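You operate a simulated robot arm through the tools that you are given. There is no shell and no other tool. Be economical: measure what you need, move in short steps, check, and stop when the job is done.

You are at the controls of a simulated robot arm. One attempt, no reset.

TASK
Finish winding the blue bobbin at HIGH tension, then press END.
Fine: tension slider to HIGH and roller arm on, winder slider till FULL and left home, arm away again after END. Leave the knob; move no bobbin. Where these are worked on the way, their far stop is far enough and under half their travel is too little: roller arm.

It is judged by the outcome, as a careful person would: the job done as asked, and still so three seconds after it is handed in. It fails if anything else is knocked over, pushed out of place, dropped, spilled or broken.

THE ROBOT
A 7-joint arm with a two-finger parallel gripper, fixed in place. Base frame: the origin is at the foot of the arm, x ahead of it, y to its left, z up; the work surface is at about z = 760. Units: mm, rad, N and s.
With the tool pointing down near the work surface it reaches from about 200 to 680 mm from the base axis. Its first joint turns from -1.152 to 1.152 rad. Payload 2.4 kg.
The TCP is the grasp point between the finger pads, 30 mm short of the fingertips. In the tool frame z runs along the fingers and y along their closing line. Largest opening 94 mm; finger width 28, thickness 10; the body of the gripper, 50 by 96 mm, starts 55 mm behind the TCP.
Orientation is that of the tool frame in the base frame, as a unit quaternion [x, y, z, w]. With the fingers straight down and closing along the base's y, the tool's x points along the base's -x, its y along +y and its z along -z.

THE INTERFACE
- The arm moves only by the tool drive_tool. Its argument "commands" is a list of rows, each a list of 2 entries, a list of its own where there are three numbers: the shift along the base's x, y, z in mm, then the turn, a rotation vector about the base's x, y, z in degrees. In form: [[[tx, ty, tz], [ax, ay, az]], ...]. A call has 1 to 10 rows; each row is the pose to reach, as a shift and turn from the pose commanded when the call began. "hand" is the opening, from 0 (shut) to 1 (fully open), set as the call begins (left out, the last holds). Each row takes 0.2 s and may step no farther than 50 mm and 0.15 rad from the row before; otherwise, or with a gripper value out of range, the whole call is refused. Where a pose cannot be reached the arm comes as near as it can. A force on the tool above 90 N (or 10 N above the force at the start of the call, whichever is more), or a blocked arm, ends the call early, and 0.2 s more pass. Each finger travels about 153 mm/s and halts on what it meets, pressing with about 28 N; the grip force reading is that of the motor and also rises with nothing between the fingers. The clock runs only during rows and for 0.2 s after the last one: add rows that repeat a pose to give the fingers time. It gives the time, the measured TCP pose, the force on the tool (base axes), the opening and the grip force at its end, in the units of the frame above (readings bear some noise), with the torque about the TCP (base axes, N m) and any sound that the robot's microphone picked up, and new pictures: "pictures" is both (left out), scene, wrist or none.
- Cameras (640 x 400 px; columns grow to the right, rows downward): "scene" is fixed at [45.1, 482.3, 1436.3]; the picture's right is [-0.67, -0.74, 0.00], its down [-0.47, 0.43, -0.77] and it looks along [0.57, -0.52, -0.64] (base axes); focal length 353 px, centre (320, 200). "wrist" rides on the gripper at [76, 14, -102] in the tool frame; the picture's right is [-0.18, 0.98, 0.00], its down [-0.75, -0.14, -0.64] and it looks along [-0.63, -0.12, 0.77] (tool axes); focal length 243 px, centre (320, 200). There is no depth. A picture from a camera that has moved, and an enlarged one, comes with that camera's place and axes in the base frame and with its lens.
- inspect(camera, box): a new picture of the part [left, top, right, bottom] of that camera's present view, enlarged. It takes no simulated time.
- close_job(): hands the job in; it is judged then, once.

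Go step by step. Nothing tells you positions but the pictures and the camera data: compare them with the known pose of the tool, close in by small moves and look again before you grip or let go. Unless the task says otherwise, let go and move clear before handing in, and close with one line.

The tools are called as name(argument=value, ...) on one line, values as JSON. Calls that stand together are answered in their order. drive_tool: Moves the arm, as the interface text tells. Its arguments: {"type":"object","properties":{"commands":{"type":"array"},"hand":{"type":"number"},"pictures":{"type":"string","enum":["both","scene","wrist","none"]}},"required":["commands"]} The other tools are called the same way: inspect (camera, box) takes an enlarged picture of a part of a camera's view; close_job () hands the job in.

At the start:

```text
clock: 0.0
tool_pos: [380.9, 8.9, 1130.0]
orientation: [0.0, 1.0, 0.0, 0.0]
force: [-0.2, -0.6, -0.3]
moment: [0.0, 0.0, 0.01]
grip_width: 94.1
gripper_force: 0.1
```

scene: 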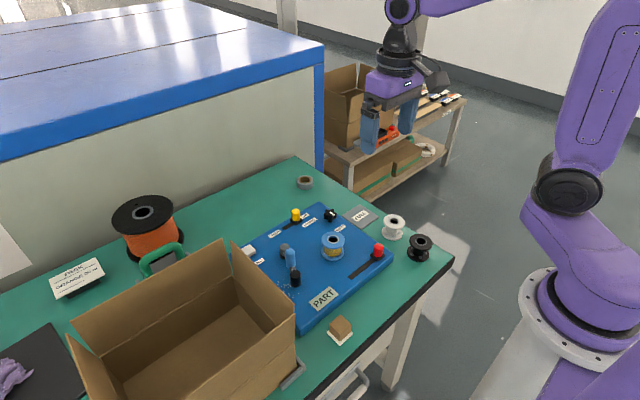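
wrist: 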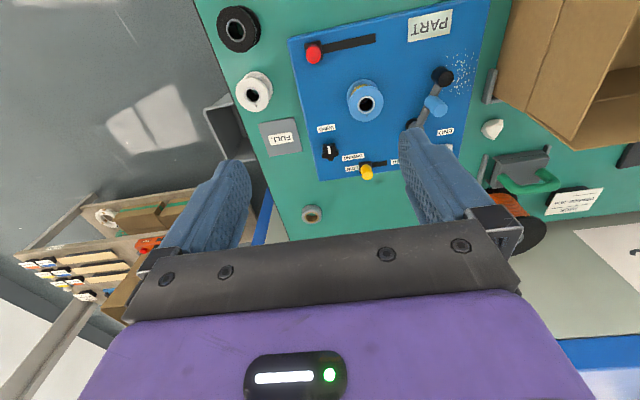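

I see a blue winder panel with a red slider, yellow slider, a black knob, a blue bobbin and a roller arm. I'll enlarge both views to read the labels.

inspect(camera="scene", box=[230, 170, 450, 350])

inspect(camera="wrist", box=[220, 0, 520, 230])

```text
2.22 times, centred on (340, 260) of scene
camera zoom: at [45.1, 482.3, 1436.3], right [-0.67, -0.74, 0.0], down [-0.47, 0.43, -0.77], along [0.57, -0.52, -0.64], focal length 785 px, centre (276, 67)
```

zoom: 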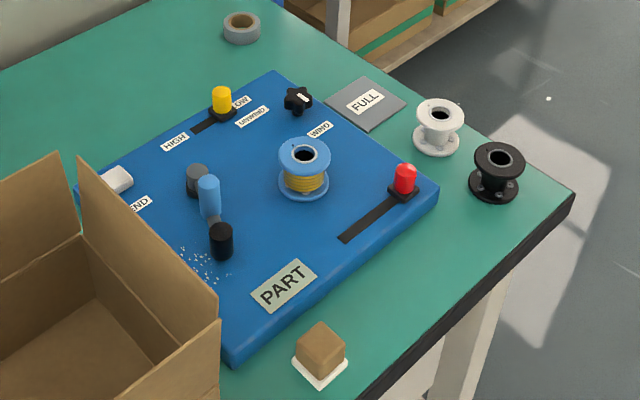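

```text
1.74 times, centred on (370, 115) of wrist
camera zoom: at [304.8, 21.6, 1232.8], right [0.18, 0.98, 0.0], down [0.75, -0.14, 0.64], along [0.63, -0.12, -0.77], focal length 422 px, centre (233, 348)
```

zoom: 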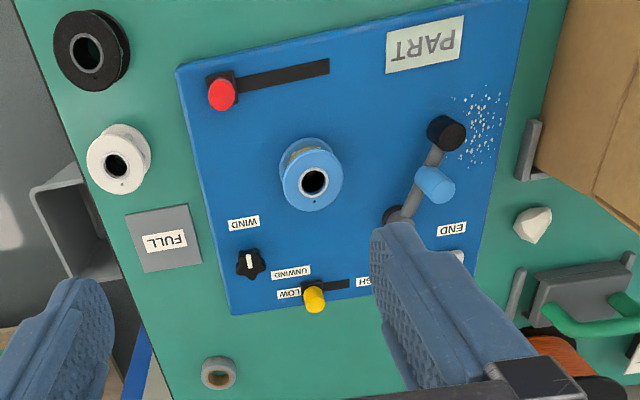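

The red winder slider is near (368, 0), with its slot running to y≈93. The yellow tension slider is near (582, 65), END near (567, 221), and the panel top is at about z≈797. I'll move lower above the panel for a better view.

drive_tool(commands=[[[20, 11, -34], [0, 0, 0]], [[40, 22, -68], [0, 0, 0]], [[60, 33, -102], [0, 0, 0]], [[80, 44, -136], [0, 0, 0]], [[100, 55, -170], [0, 0, 0]], [[100, 55, -170], [0, 0, 0]]], hand=1, pictures="both")

```text
clock: 1.4
tool_pos: [481.0, 62.4, 960.9]
orientation: [0.0, 1.0, 0.001, 0.001]
force: [-0.7, 0.1, 0.8]
moment: [0.04, 0.01, 0.0]
grip_width: 93.9
gripper_force: 0.1
camera wrist: at [404.0, 77.6, 1063.3], right [0.18, 0.98, 0.0], down [0.75, -0.14, 0.64], along [0.63, -0.12, -0.77], focal length 243 px, centre (320, 200)
```

scene: 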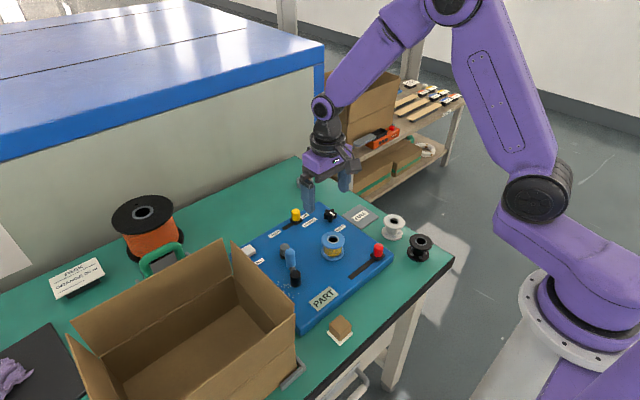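
wrist: 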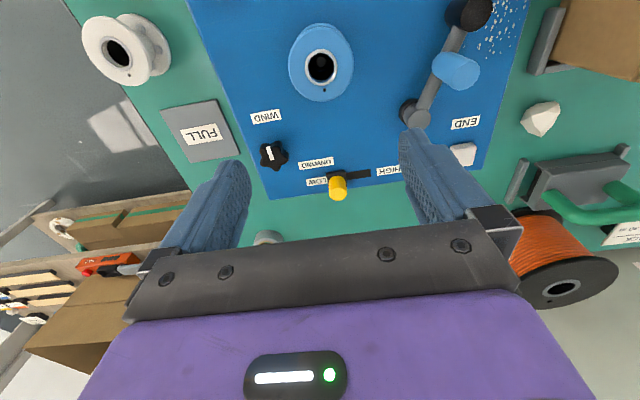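

inspect(camera="wrist", box=[230, 0, 550, 200])

inspect(camera="scene", box=[235, 200, 355, 300])

```text
2.00 times, centred on (390, 100) of wrist
camera zoom: at [404.0, 77.6, 1063.3], right [0.18, 0.98, 0.0], down [0.75, -0.14, 0.64], along [0.63, -0.12, -0.77], focal length 485 px, centre (180, 400)
```

zoom: 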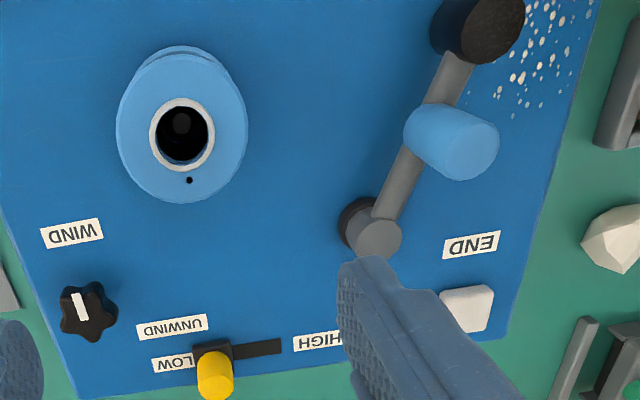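

```text
4.00 times, centred on (295, 250) of scene
camera zoom: at [45.2, 482.3, 1436.3], right [-0.67, -0.74, 0.0], down [-0.47, 0.43, -0.77], along [0.57, -0.52, -0.64], focal length 1413 px, centre (420, 0)
```

zoom: 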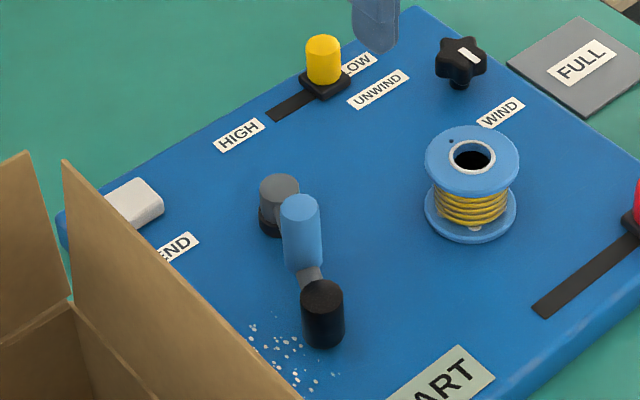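

The yellow knob is at about (579, 66), and its slot runs +y towards HIGH. I'll set a half opening, hover above it and check the alignment.

drive_tool(commands=[[[33, 1, -25], [0, 0, 0]], [[66, 3, -50], [0, 0, 0]], [[98, 4, -75], [0, 0, 0]], [[98, 4, -75], [0, 0, 0]]], hand=0.5)

inspect(camera="scene", box=[235, 160, 395, 280])

inspect(camera="wrist", box=[200, 0, 460, 240])

```text
clock: 2.4
tool_pos: [579.5, 67.3, 884.7]
orientation: [0.0, 1.0, 0.0, 0.0]
force: [0.4, -0.5, -0.7]
moment: [0.01, -0.01, -0.02]
grip_width: 47.0
gripper_force: 0.1
camera wrist: at [502.4, 81.0, 986.7], right [0.18, 0.98, 0.0], down [0.75, -0.14, 0.64], along [0.63, -0.12, -0.77], focal length 243 px, centre (320, 200)
```

scene: 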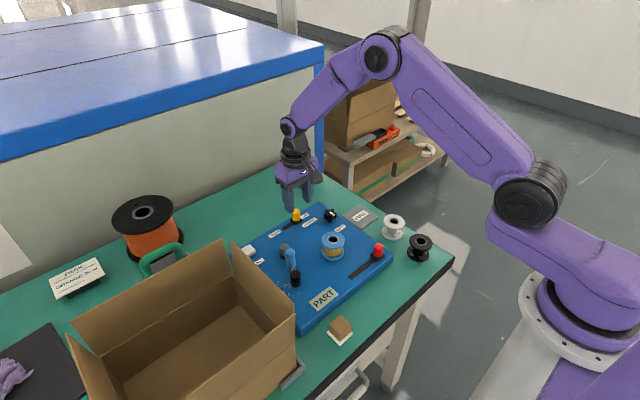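
wrist: 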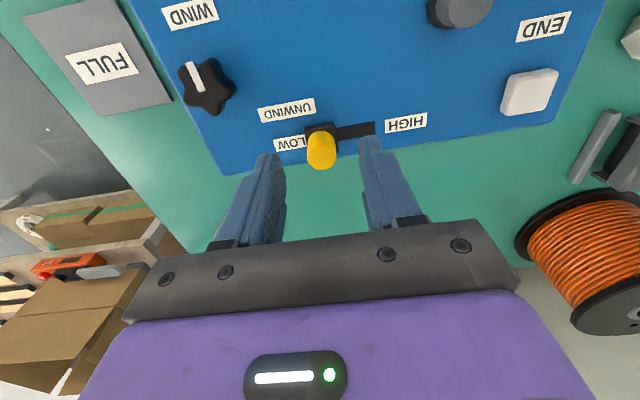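

```text
3.33 times, centred on (315, 220) of scene
camera zoom: at [45.2, 482.3, 1436.3], right [-0.67, -0.74, 0.0], down [-0.47, 0.43, -0.77], along [0.57, -0.52, -0.64], focal length 1178 px, centre (337, 133)
```

zoom: 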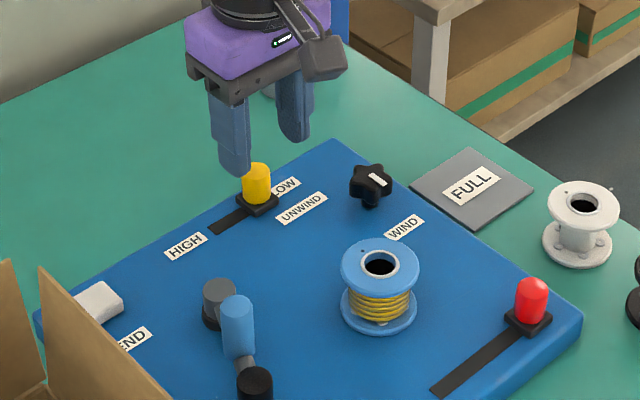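

```text
1.67 times, centred on (330, 120) of wrist
camera zoom: at [502.4, 81.0, 986.7], right [0.18, 0.98, 0.0], down [0.75, -0.14, 0.64], along [0.63, -0.12, -0.77], focal length 404 px, centre (303, 333)
```

zoom: 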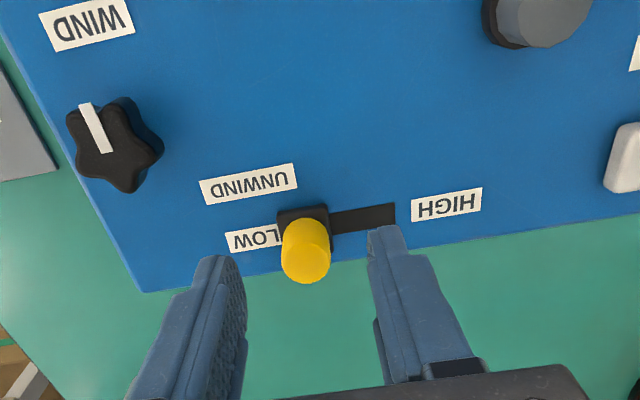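

The refined yellow knob position is about (586, 66). I'll shift x by +7 and descend so the fingertips straddle it.

drive_tool(commands=[[[7, -1, -10], [0, 0, 0]], [[7, -1, -25], [0, 0, 0]], [[7, -1, -42], [0, 0, 0]], [[7, -1, -42], [0, 0, 0]]])

inspect(camera="scene", box=[235, 160, 395, 280])

inspect(camera="wrist", box=[200, 0, 460, 240])

```text
clock: 3.4
tool_pos: [586.4, 65.2, 842.6]
orientation: [0.001, 1.0, -0.001, 0.0]
force: [-0.4, 1.0, 0.2]
moment: [0.0, -0.03, 0.01]
grip_width: 47.0
gripper_force: 0.1
camera wrist: at [508.6, 79.4, 945.2], right [0.18, 0.98, 0.0], down [0.75, -0.14, 0.64], along [0.63, -0.12, -0.77], focal length 243 px, centre (320, 200)
```

scene: 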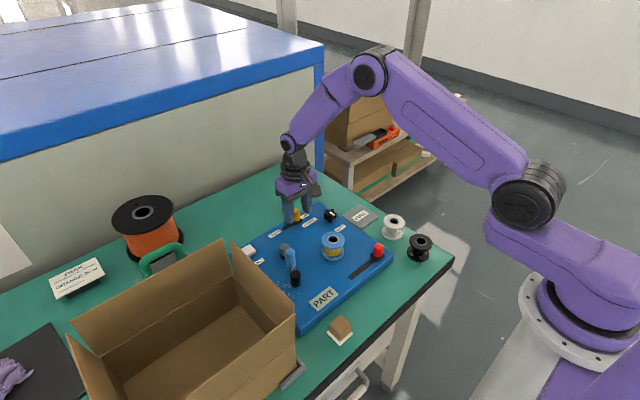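
wrist: 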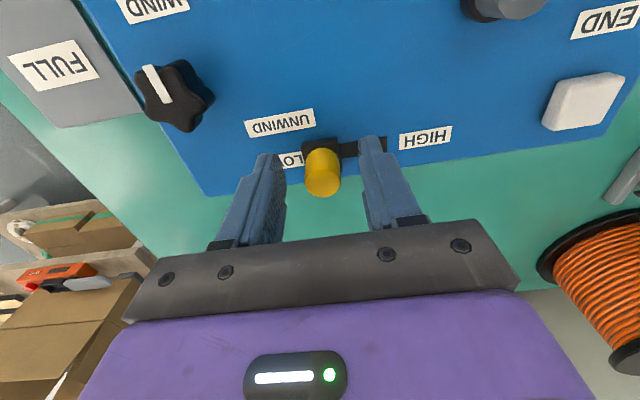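

```text
3.33 times, centred on (315, 220) of scene
camera zoom: at [45.2, 482.3, 1436.3], right [-0.67, -0.74, 0.0], down [-0.47, 0.43, -0.77], along [0.57, -0.52, -0.64], focal length 1178 px, centre (337, 133)
```

zoom: 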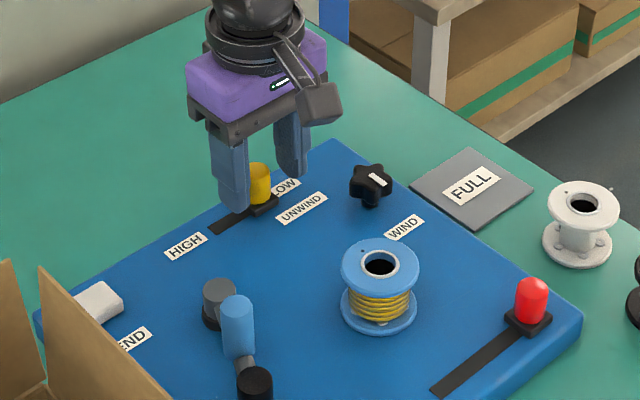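

```text
1.67 times, centred on (330, 120) of wrist
camera zoom: at [508.6, 79.4, 945.2], right [0.18, 0.98, 0.0], down [0.75, -0.14, 0.64], along [0.63, -0.12, -0.77], focal length 404 px, centre (303, 333)
```

zoom: 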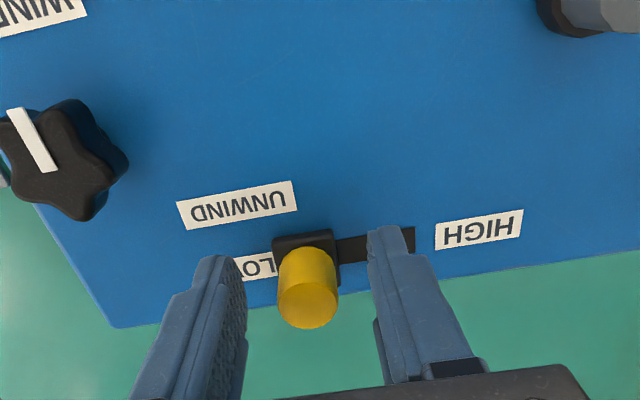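

The knob sits between the fingers. I'll narrow the gap to a loose straddle and slide it towards HIGH.

drive_tool(commands=[[[0, 0, 0], [0, 0, 0]], [[0, 5, 0], [0, 0, 0]], [[0, 12, 0], [0, 0, 0]], [[0, 19, 0], [0, 0, 0]], [[0, 26, 0], [0, 0, 0]], [[0, 33, 0], [0, 0, 0]], [[0, 38, 0], [0, 0, 0]]], hand=0.24)

inspect(camera="wrist", box=[200, 0, 460, 240])

```text
clock: 5.0
tool_pos: [586.9, 103.1, 843.6]
orientation: [0.001, 1.0, 0.001, 0.0]
force: [0.4, -1.0, 0.1]
moment: [-0.05, 0.0, -0.05]
grip_width: 23.1
gripper_force: 0.9
camera wrist: at [509.7, 117.5, 946.7], right [0.18, 0.98, 0.0], down [0.75, -0.14, 0.64], along [0.63, -0.12, -0.77], focal length 243 px, centre (320, 200)
```

scene: 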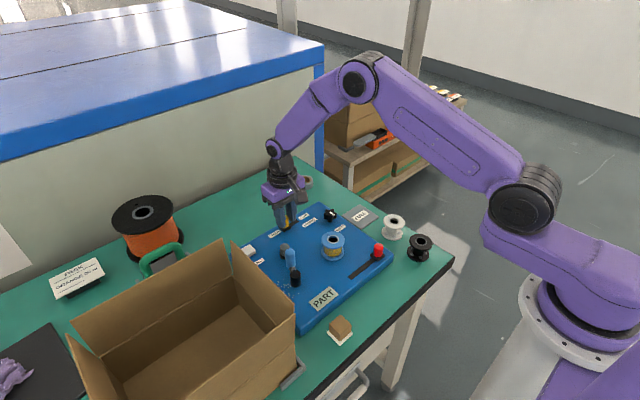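
wrist: 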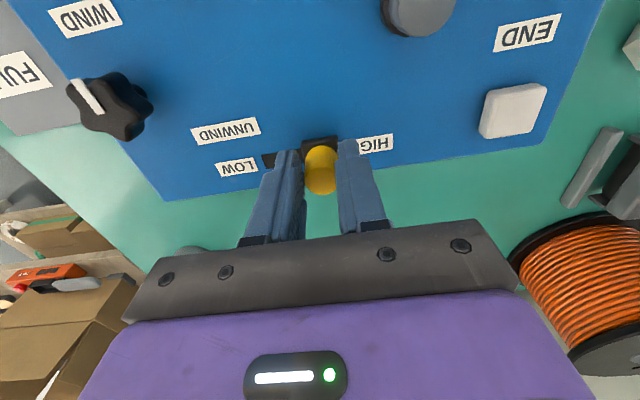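

```text
1.67 times, centred on (330, 120) of wrist
camera zoom: at [509.7, 117.5, 946.7], right [0.18, 0.98, 0.0], down [0.75, -0.14, 0.64], along [0.63, -0.12, -0.77], focal length 404 px, centre (303, 333)
```

zoom: 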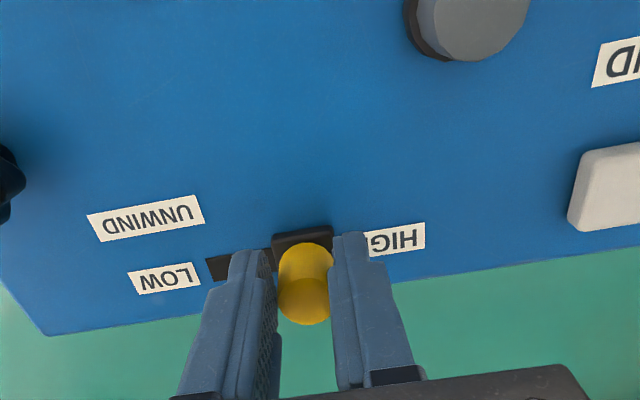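

The slider is nearly at HIGH and has moved freely. I'll push gently on to its stop.

drive_tool(commands=[[[0, 3, 0], [0, 0, 0]], [[0, 6, 0], [0, 0, 0]], [[0, 8, 0], [0, 0, 0]]], pictures="wrist")

inspect(camera="wrist", box=[200, 0, 460, 240])

```text
clock: 5.8
tool_pos: [586.9, 109.2, 844.0]
orientation: [0.002, 1.0, -0.001, -0.001]
force: [1.0, -13.5, -2.3]
moment: [-0.25, -0.12, -0.08]
grip_width: 29.5
gripper_force: 5.4
camera wrist: at [509.8, 123.1, 946.3], right [0.19, 0.98, 0.0], down [0.75, -0.14, 0.64], along [0.63, -0.12, -0.77], focal length 243 px, centre (320, 200)
```

wrist: 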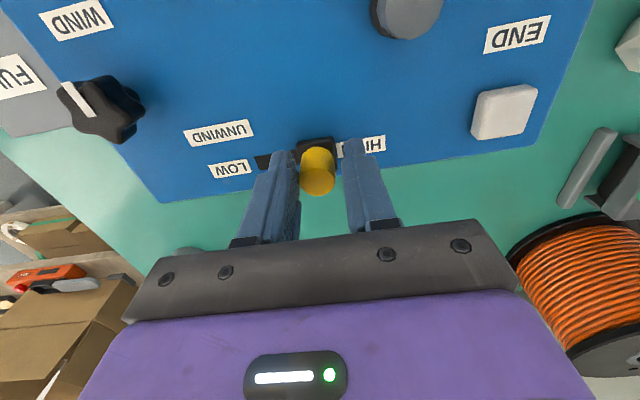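

```text
1.67 times, centred on (330, 120) of wrist
camera zoom: at [509.8, 123.1, 946.3], right [0.19, 0.98, 0.0], down [0.75, -0.14, 0.64], along [0.63, -0.12, -0.77], focal length 404 px, centre (303, 333)
```

zoom: 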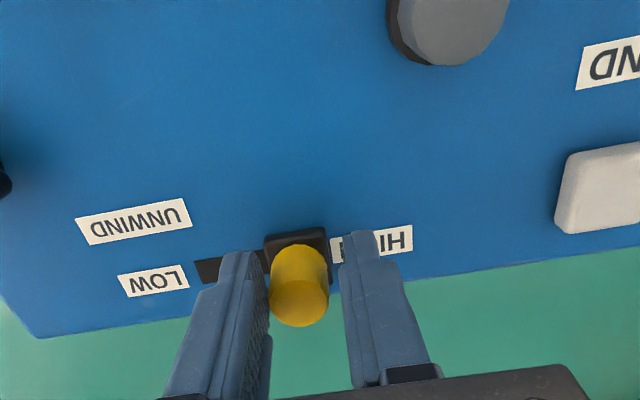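

The tension slider is at its HIGH stop. I'll release, rise and move over the roller arm's black handle.

drive_tool(commands=[[[0, -3, 0], [0, 0, 0]], [[0, -3, 0], [0, 0, 0]], [[0, -3, 40], [0, 0, 0]], [[0, -3, 85], [0, 0, 0]], [[-40, 10, 95], [0, 0, 0]], [[-80, 25, 95], [0, 0, 0]], [[-120, 45, 95], [0, 0, 0]], [[-155, 65, 95], [0, 0, 0]], [[-155, 65, 95], [0, 0, 0]]], hand=0.45)

inspect(camera="wrist", box=[160, 0, 480, 240])

inspect(camera="scene", box=[235, 170, 395, 310])

```text
clock: 7.8
tool_pos: [434.1, 176.2, 940.3]
orientation: [0.001, 1.0, 0.0, 0.0]
force: [-0.4, -1.3, -0.9]
moment: [-0.01, 0.01, 0.01]
grip_width: 42.4
gripper_force: 0.1
camera wrist: at [357.9, 190.8, 1043.3], right [0.18, 0.98, 0.0], down [0.75, -0.14, 0.64], along [0.63, -0.12, -0.77], focal length 243 px, centre (320, 200)
```

scene: 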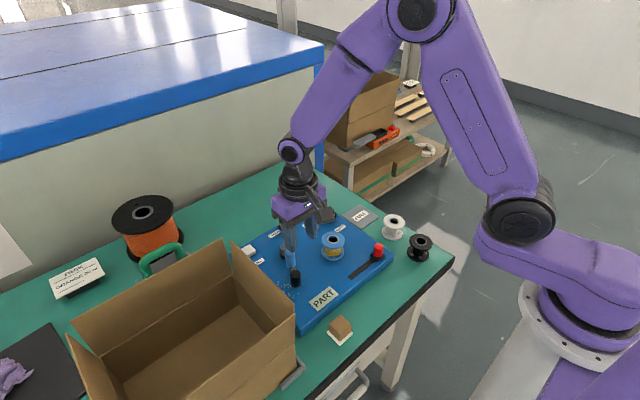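
wrist: 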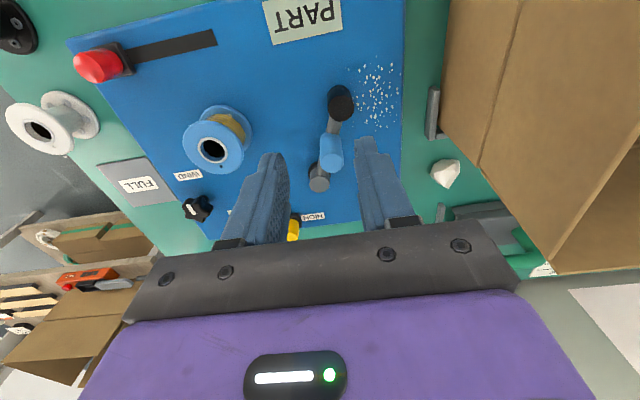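

```text
1.67 times, centred on (320, 120) of wrist
camera zoom: at [357.9, 190.8, 1043.3], right [0.18, 0.98, 0.0], down [0.75, -0.14, 0.64], along [0.63, -0.12, -0.77], focal length 404 px, centre (320, 333)
```

zoom: 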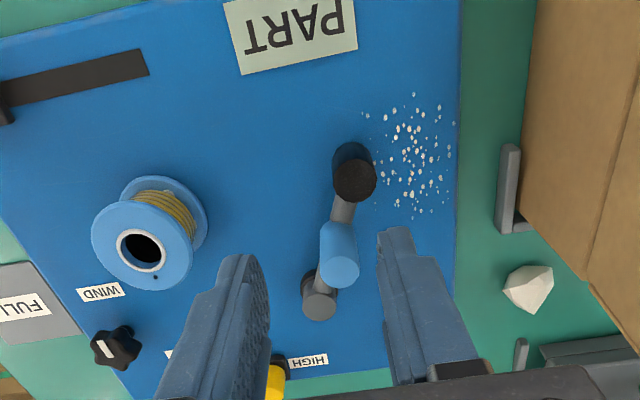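

```text
2.86 times, centred on (315, 240) of scene
camera zoom: at [45.1, 482.3, 1436.3], right [-0.67, -0.74, 0.0], down [-0.47, 0.43, -0.77], along [0.57, -0.52, -0.64], focal length 1009 px, centre (334, 86)
```

zoom: 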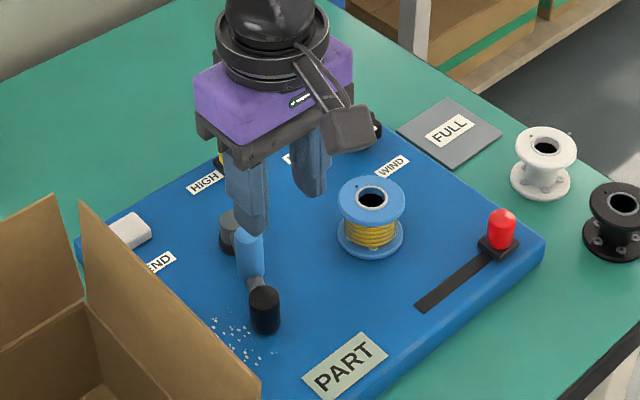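

The handle is at about (432, 194), the pivot at (513, 161) and the bobbin at (447, 72), so the arm should swing towards −y. I'll close the fingers, come down on the +y side of the handle, then push it towards the bobbin.

drive_tool(commands=[[[-2, 25, -15], [0, 0, 0]], [[-4, 49, -30], [0, 0, 0]], [[-4, 49, -60], [0, 0, 0]], [[-4, 49, -96], [0, 0, 0]], [[-4, 49, -96], [0, 0, 0]]], hand=0)

inspect(camera="wrist", box=[160, 0, 480, 240])

inspect(camera="scene", box=[235, 170, 395, 310])

```text
clock: 9.0
tool_pos: [429.8, 224.8, 844.3]
orientation: [-0.001, 1.0, 0.0, 0.0]
force: [-1.1, -0.4, 0.5]
moment: [0.02, -0.01, 0.0]
grip_width: 0.1
gripper_force: 27.8
camera wrist: at [351.6, 239.1, 947.3], right [0.18, 0.98, 0.0], down [0.75, -0.14, 0.64], along [0.63, -0.12, -0.77], focal length 243 px, centre (320, 200)
```

scene: 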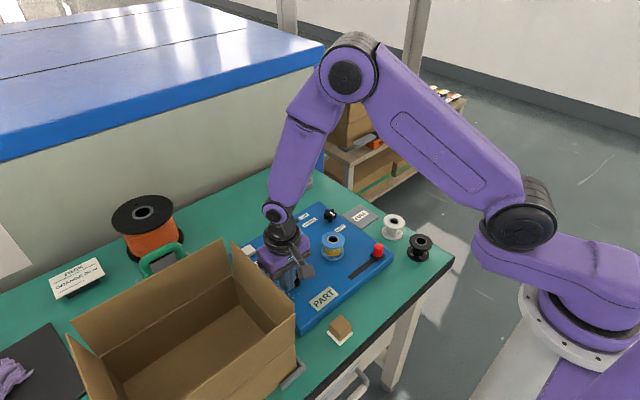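
wrist: 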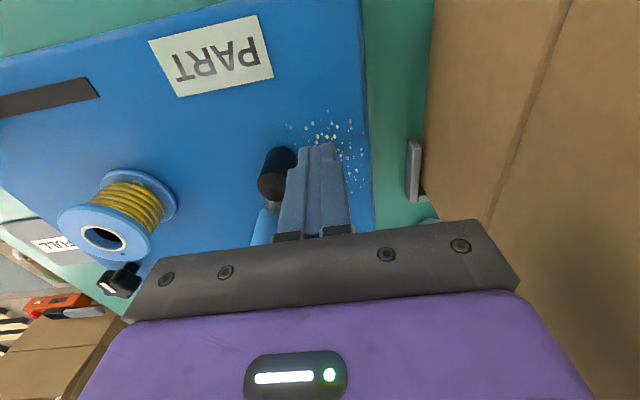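

```text
1.67 times, centred on (320, 120) of wrist
camera zoom: at [351.6, 239.1, 947.3], right [0.18, 0.98, 0.0], down [0.75, -0.14, 0.64], along [0.63, -0.12, -0.77], focal length 404 px, centre (320, 333)
```

zoom: 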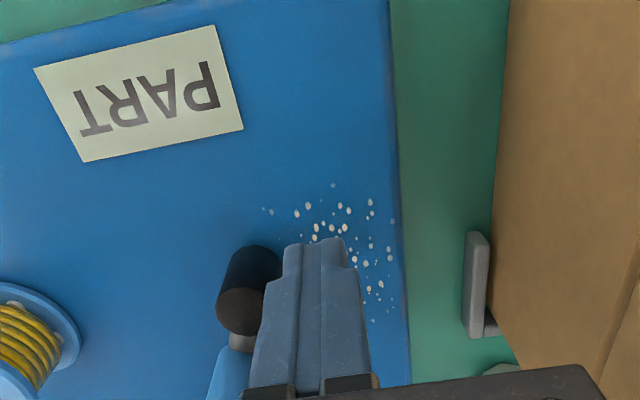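

```text
2.86 times, centred on (315, 240) of scene
camera zoom: at [45.1, 482.3, 1436.3], right [-0.67, -0.74, 0.0], down [-0.47, 0.43, -0.77], along [0.57, -0.52, -0.64], focal length 1009 px, centre (334, 86)
```

zoom: 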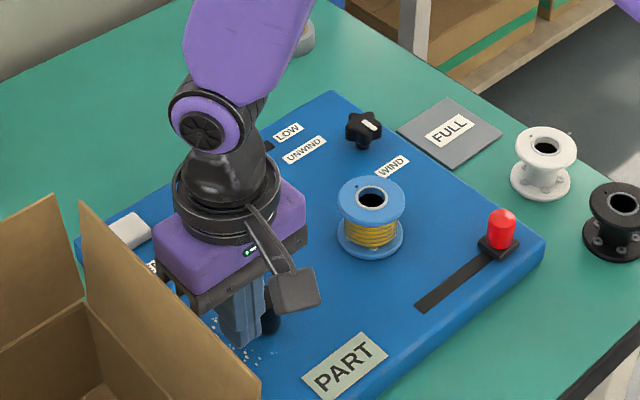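

The fingers are beside the handle. I'll push in −y in steps and watch the force.

drive_tool(commands=[[[-2, -8, 0], [0, 0, 0]], [[-3, -16, 0], [0, 0, 0]], [[-4, -24, 0], [0, 0, 0]], [[-5, -32, 0], [0, 0, 0]], [[-5, -40, 0], [0, 0, 0]], [[-5, -48, 0], [0, 0, 0]]])

inspect(camera="wrist", box=[160, 0, 480, 240])

```text
clock: 10.4
tool_pos: [421.9, 177.9, 843.1]
orientation: [0.0, 1.0, 0.0, 0.0]
force: [0.3, 0.6, 0.2]
moment: [-0.01, 0.03, 0.02]
grip_width: 0.1
gripper_force: 28.0
camera wrist: at [345.6, 191.6, 944.9], right [0.19, 0.98, 0.0], down [0.75, -0.14, 0.64], along [0.63, -0.12, -0.77], focal length 243 px, centre (320, 200)
```

scene: 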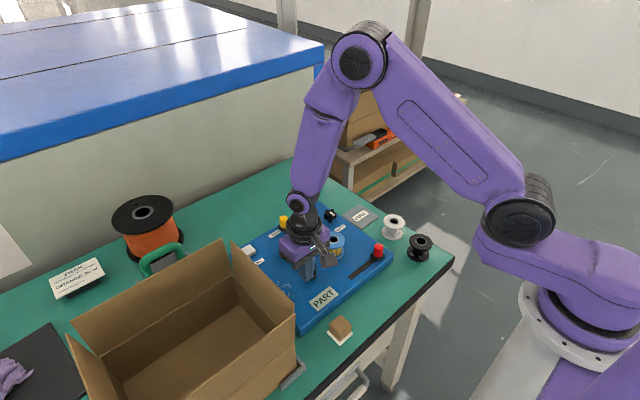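
wrist: 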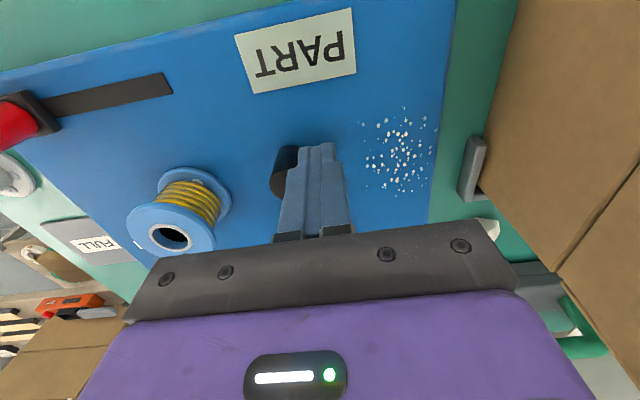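

```text
1.67 times, centred on (320, 120) of wrist
camera zoom: at [345.6, 191.6, 944.9], right [0.19, 0.98, 0.0], down [0.75, -0.14, 0.64], along [0.63, -0.12, -0.77], focal length 404 px, centre (320, 333)
```

zoom: 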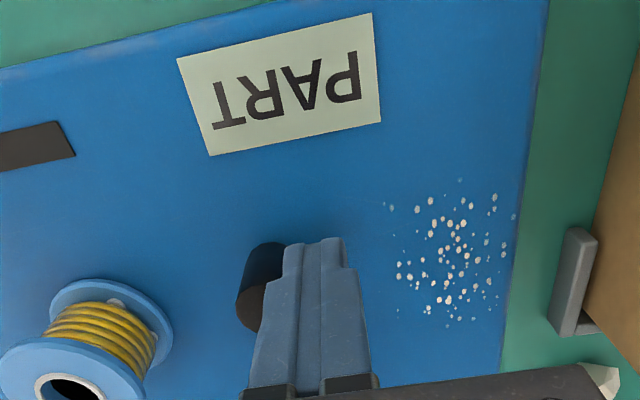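

The handle swings freely. I'll keep going towards the bobbin.

drive_tool(commands=[[[0, -6, 0], [0, 0, 0]], [[0, -12, 0], [0, 0, 0]], [[1, -18, 0], [0, 0, 0]], [[2, -24, 0], [0, 0, 0]], [[4, -30, 0], [0, 0, 0]]])

inspect(camera="wrist", box=[160, 0, 480, 240])

inspect(camera="scene", box=[235, 170, 395, 310])

```text
clock: 11.6
tool_pos: [425.9, 148.4, 840.7]
orientation: [0.0, 1.0, 0.001, 0.0]
force: [0.6, 0.4, 0.9]
moment: [0.0, -0.02, 0.01]
grip_width: 0.0
gripper_force: 27.7
camera wrist: at [349.2, 161.1, 943.4], right [0.18, 0.98, 0.0], down [0.75, -0.14, 0.64], along [0.63, -0.12, -0.77], focal length 243 px, centre (320, 200)
```

scene: 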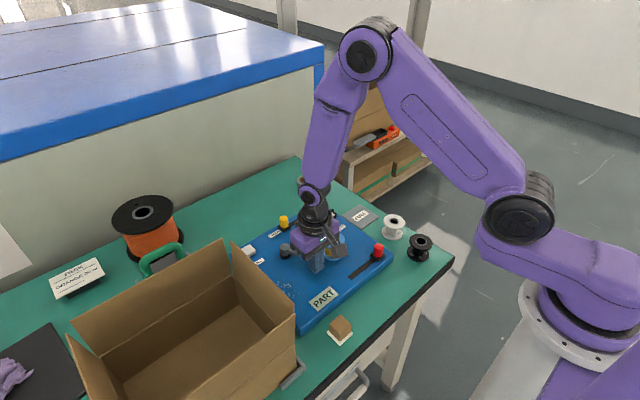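
wrist: 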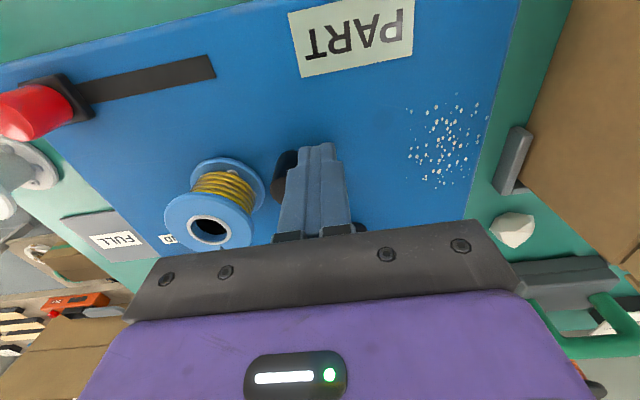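

```text
1.67 times, centred on (320, 120) of wrist
camera zoom: at [349.2, 161.1, 943.4], right [0.18, 0.98, 0.0], down [0.75, -0.14, 0.64], along [0.63, -0.12, -0.77], focal length 404 px, centre (320, 333)
```

zoom: 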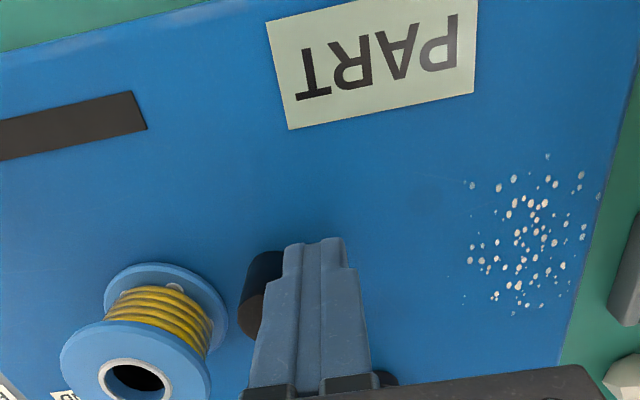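

```text
2.86 times, centred on (315, 240) of scene
camera zoom: at [45.1, 482.3, 1436.3], right [-0.67, -0.74, 0.0], down [-0.47, 0.43, -0.77], along [0.57, -0.52, -0.64], focal length 1009 px, centre (334, 86)
```

zoom: 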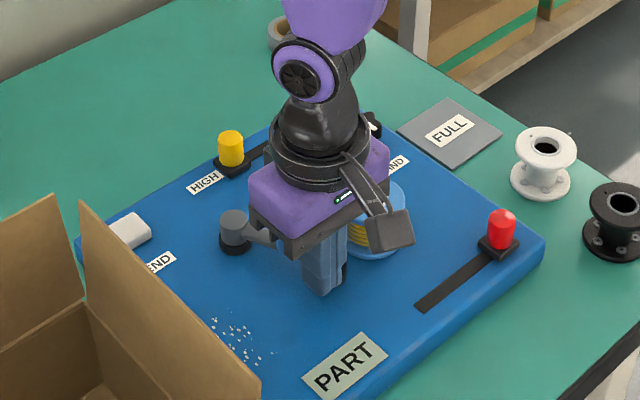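

There's still no resistance, and a small gap remains to the bobbin flange. I'll continue in small increments.

drive_tool(commands=[[[1, -2, 0], [0, 0, 0]], [[2, -4, 0], [0, 0, 0]], [[3, -6, 0], [0, 0, 0]]], pictures="wrist")

inspect(camera="wrist", box=[160, 80, 380, 250])

```text
clock: 12.4
tool_pos: [428.8, 141.4, 842.2]
orientation: [0.001, 1.0, 0.0, 0.0]
force: [0.2, 0.0, -0.1]
moment: [0.03, 0.01, -0.03]
grip_width: 0.2
gripper_force: 27.6
camera wrist: at [352.9, 155.9, 944.6], right [0.18, 0.98, 0.0], down [0.75, -0.14, 0.64], along [0.63, -0.12, -0.77], focal length 243 px, centre (320, 200)
```

wrist: 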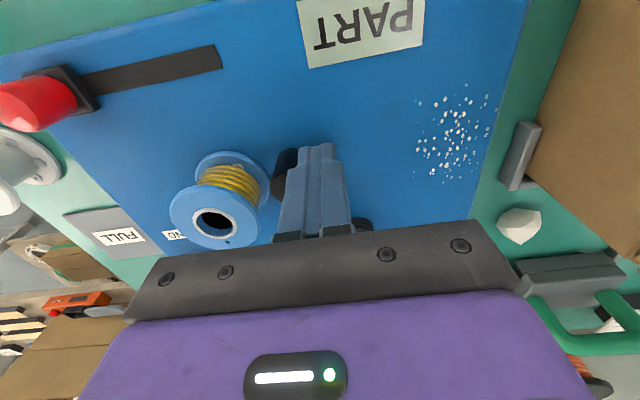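

```text
2.35 times, centred on (270, 165) of wrist
camera zoom: at [352.9, 155.9, 944.6], right [0.18, 0.98, 0.0], down [0.75, -0.14, 0.64], along [0.63, -0.12, -0.77], focal length 571 px, centre (438, 282)
```

zoom: 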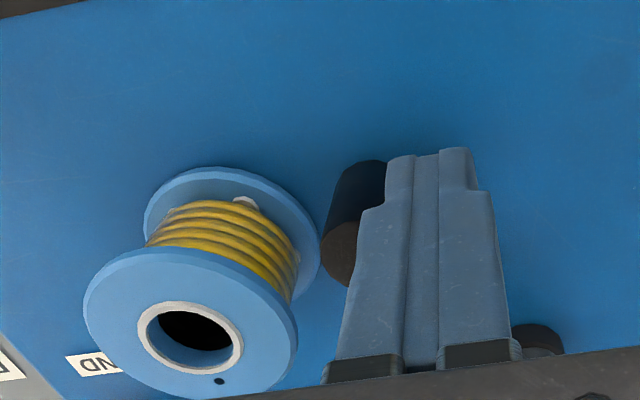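

The handle is close to the flange with no stop felt yet. I'll take a few more millimetres.

drive_tool(commands=[[[1, -1.5, 0], [0, 0, 0]], [[2, -3, 0], [0, 0, 0]], [[2.5, -4.5, 0], [0, 0, 0]]], pictures="wrist")

inspect(camera="wrist", box=[160, 80, 380, 250])

inspect(camera="scene", box=[235, 170, 395, 310])

```text
clock: 13.2
tool_pos: [432.0, 136.3, 841.4]
orientation: [0.0, 1.0, -0.001, 0.0]
force: [0.0, 0.8, 0.1]
moment: [0.01, 0.02, 0.01]
grip_width: 0.4
gripper_force: 27.8
camera wrist: at [355.5, 151.0, 944.4], right [0.18, 0.98, 0.0], down [0.75, -0.14, 0.64], along [0.63, -0.12, -0.77], focal length 243 px, centre (320, 200)
```

wrist: 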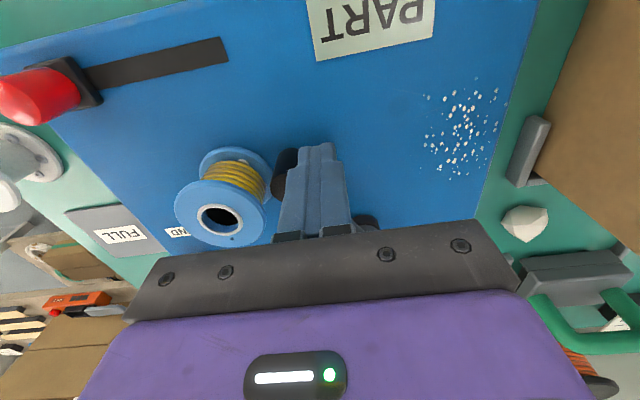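

```text
2.35 times, centred on (270, 165) of wrist
camera zoom: at [355.5, 151.0, 944.4], right [0.18, 0.98, 0.0], down [0.75, -0.14, 0.64], along [0.63, -0.12, -0.77], focal length 571 px, centre (438, 282)
```

zoom: 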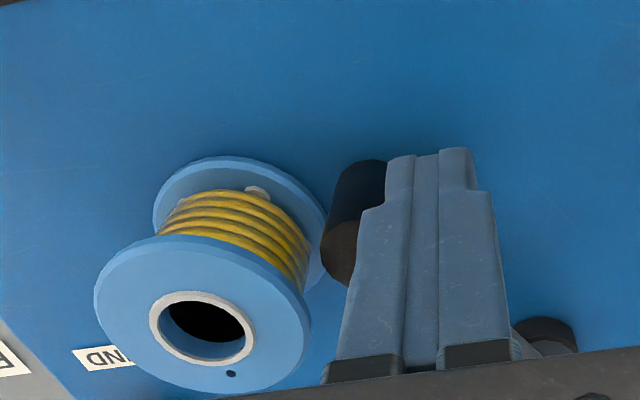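

```text
2.86 times, centred on (315, 240) of scene
camera zoom: at [45.1, 482.3, 1436.3], right [-0.67, -0.74, 0.0], down [-0.47, 0.43, -0.77], along [0.57, -0.52, -0.64], focal length 1009 px, centre (334, 86)
```

zoom: 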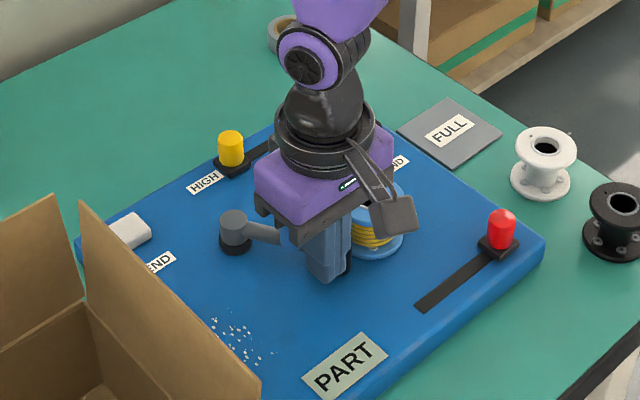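

It's still free and there's a visible gap, so I'll continue cautiously.

drive_tool(commands=[[[1, -1.5, 0], [0, 0, 0]], [[2, -3, 0], [0, 0, 0]], [[3, -4.5, 0], [0, 0, 0]]], pictures="wrist")

inspect(camera="wrist", box=[160, 80, 380, 250])

```text
clock: 14.0
tool_pos: [433.9, 132.5, 841.7]
orientation: [0.0, 1.0, 0.0, 0.0]
force: [-5.3, 7.6, 5.7]
moment: [0.15, 0.02, 0.02]
grip_width: 0.0
gripper_force: 28.2
camera wrist: at [357.9, 147.5, 945.2], right [0.18, 0.98, 0.0], down [0.75, -0.14, 0.64], along [0.63, -0.12, -0.77], focal length 243 px, centre (320, 200)
```

wrist: 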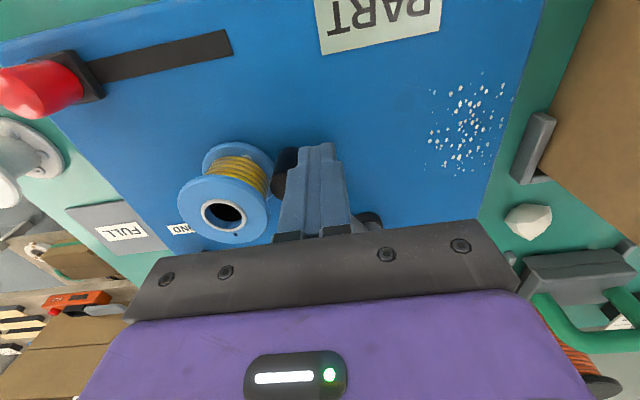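

```text
2.35 times, centred on (270, 165) of wrist
camera zoom: at [357.9, 147.5, 945.2], right [0.18, 0.98, 0.0], down [0.75, -0.14, 0.64], along [0.63, -0.12, -0.77], focal length 571 px, centre (438, 282)
```

zoom: 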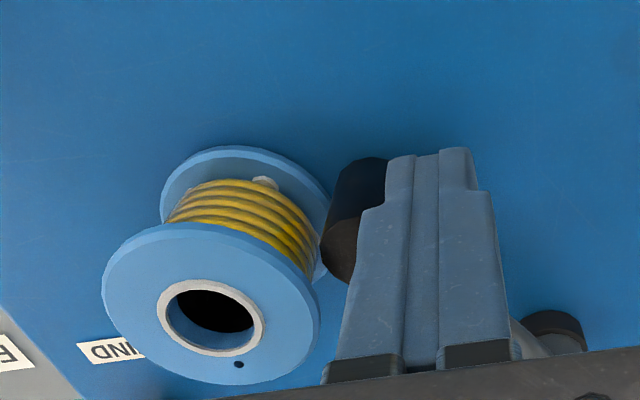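

About 9 N of resistance has appeared, so the arm is at its stop. I'll back away in +y, rise and move over the red winder slider while checking that the arm stays put.

drive_tool(commands=[[[-2, 10, 0], [0, 0, 0]], [[-2, 20, 0], [0, 0, 0]], [[-2, 20, 40], [0, 0, 0]], [[-10, 20, 85], [0, 0, 0]], [[-30, -20, 100], [0, 0, 0]], [[-45, -65, 100], [0, 0, 0]], [[-62, -100, 95], [0, 0, 0]], [[-67, -131, 70], [0, 0, 0]], [[-67, -131, 70], [0, 0, 0]]], hand=0)

inspect(camera="wrist", box=[200, 0, 520, 200])

inspect(camera="scene", box=[235, 170, 455, 320])

```text
clock: 16.0
tool_pos: [371.2, 1.0, 910.2]
orientation: [0.0, 1.0, 0.0, 0.0]
force: [0.2, -0.6, 0.2]
moment: [-0.03, -0.02, 0.02]
grip_width: 0.0
gripper_force: 27.5
camera wrist: at [294.1, 15.2, 1013.2], right [0.18, 0.98, 0.0], down [0.75, -0.14, 0.64], along [0.63, -0.12, -0.77], focal length 243 px, centre (320, 200)
```

scene: 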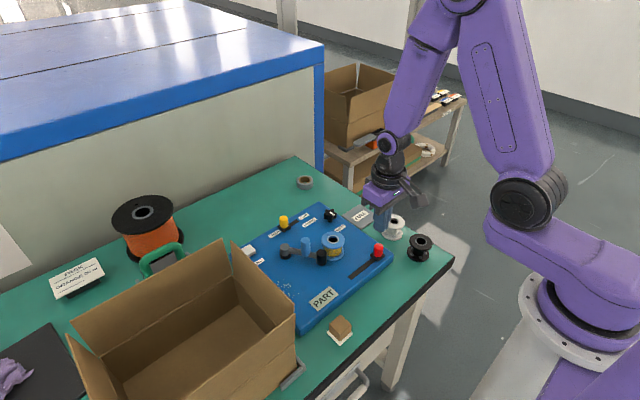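
wrist: 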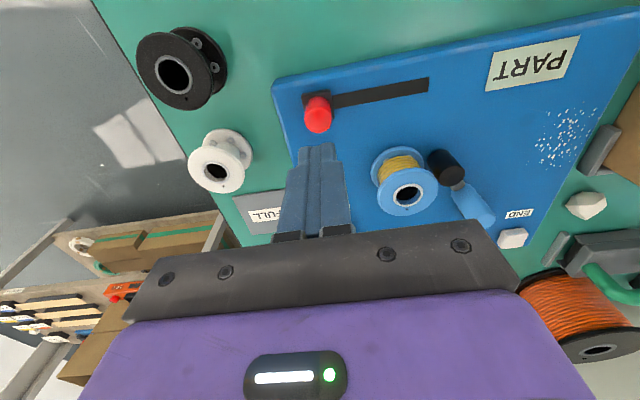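

```text
2.00 times, centred on (360, 100) of wrist
camera zoom: at [294.1, 15.2, 1013.2], right [0.18, 0.98, 0.0], down [0.75, -0.14, 0.64], along [0.63, -0.12, -0.77], focal length 485 px, centre (240, 400)
```

zoom: 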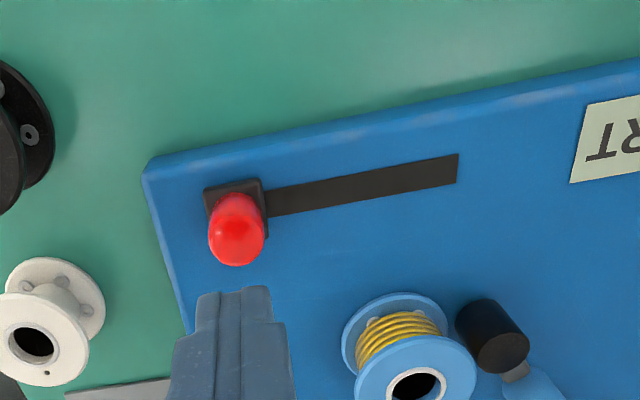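

```text
2.67 times, centred on (345, 245) of scene
camera zoom: at [45.2, 482.3, 1436.3], right [-0.67, -0.74, 0.0], down [-0.47, 0.43, -0.77], along [0.57, -0.52, -0.64], focal length 942 px, centre (253, 80)
```

zoom: 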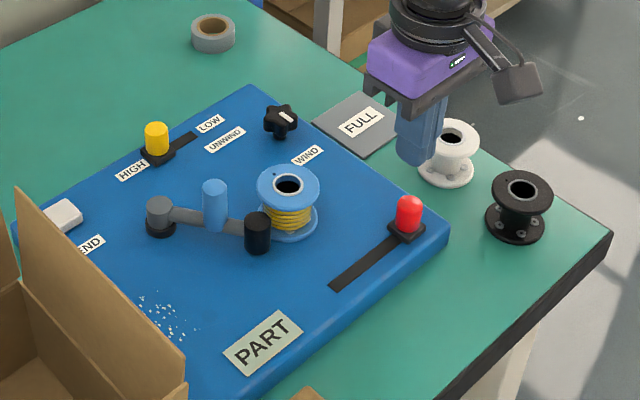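

The roller arm stays at the bobbin. The red knob is at about (364, 0), so I'll open halfway and lower to straddle it.

drive_tool(commands=[[[-7, -1, -10], [0, 0, 0]], [[-7, -1, -25], [0, 0, 0]], [[-7, -1, -25], [0, 0, 0]]], hand=0.5, pictures="none")

inspect(camera="wrist", box=[200, 0, 460, 240])

inspect(camera="scene", box=[315, 180, 455, 290])

```text
clock: 16.8
tool_pos: [362.5, 0.9, 884.5]
orientation: [0.001, 1.0, 0.0, -0.001]
force: [0.5, -0.8, 0.3]
moment: [0.0, -0.01, -0.01]
grip_width: 47.2
gripper_force: 0.0
```

```text
1.67 times, centred on (330, 120) of wrist
camera zoom: at [286.5, 14.5, 987.6], right [0.18, 0.98, 0.0], down [0.75, -0.14, 0.64], along [0.63, -0.12, -0.77], focal length 404 px, centre (303, 333)
```

zoom: 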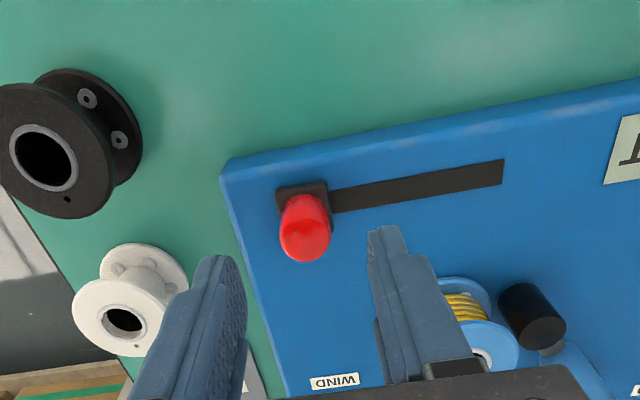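

```text
3.64 times, centred on (385, 235) of scene
camera zoom: at [45.2, 482.3, 1436.3], right [-0.67, -0.74, 0.0], down [-0.47, 0.43, -0.77], along [0.57, -0.52, -0.64], focal length 1284 px, centre (84, 73)
```

zoom: 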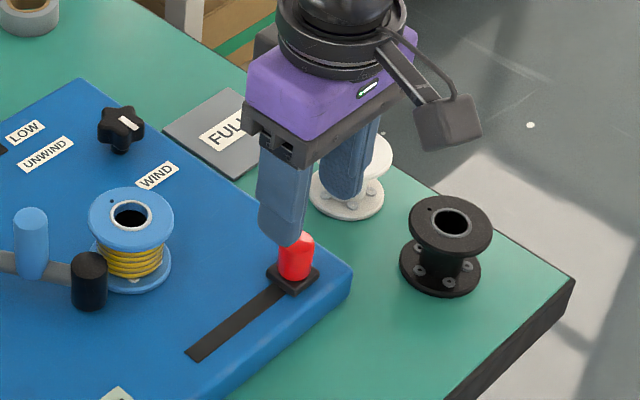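

The red knob refines to about (358.5, 1). I'll shift by −4 in x and descend.

drive_tool(commands=[[[-4, 0, -14], [0, 0, 0]], [[-4, 0, -28], [0, 0, 0]], [[-4, 0, -42], [0, 0, 0]], [[-4, 0, -42], [0, 0, 0]]], pictures="none")

inspect(camera="wrist", box=[200, 0, 460, 240])

inspect(camera="scene", box=[315, 180, 455, 290])

```text
clock: 17.8
tool_pos: [358.3, 0.0, 843.9]
orientation: [0.001, 1.0, 0.0, 0.0]
force: [0.1, -0.4, -0.2]
moment: [-0.03, 0.0, 0.0]
grip_width: 46.8
gripper_force: 0.1
```

```text
1.67 times, centred on (330, 120) of wrist
camera zoom: at [281.2, 14.5, 947.4], right [0.18, 0.98, 0.0], down [0.75, -0.14, 0.64], along [0.63, -0.12, -0.77], focal length 404 px, centre (303, 333)
```

zoom: 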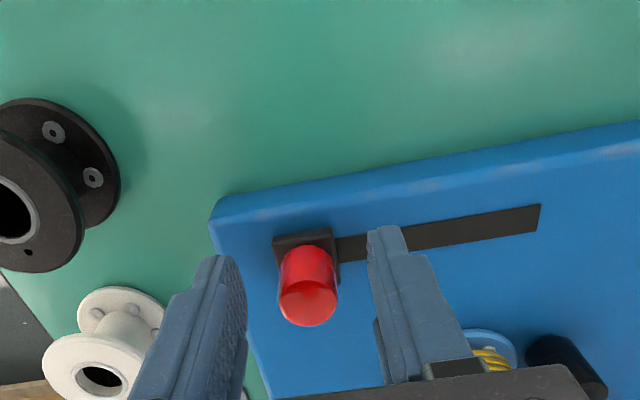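

```text
3.64 times, centred on (385, 235) of scene
camera zoom: at [45.2, 482.3, 1436.3], right [-0.67, -0.74, 0.0], down [-0.47, 0.43, -0.77], along [0.57, -0.52, -0.64], focal length 1284 px, centre (84, 73)
```

zoom: 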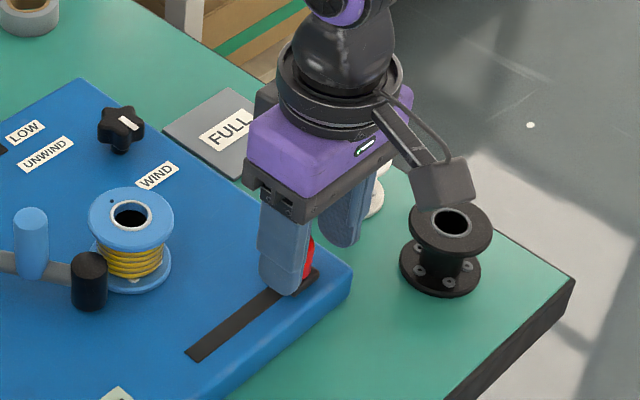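

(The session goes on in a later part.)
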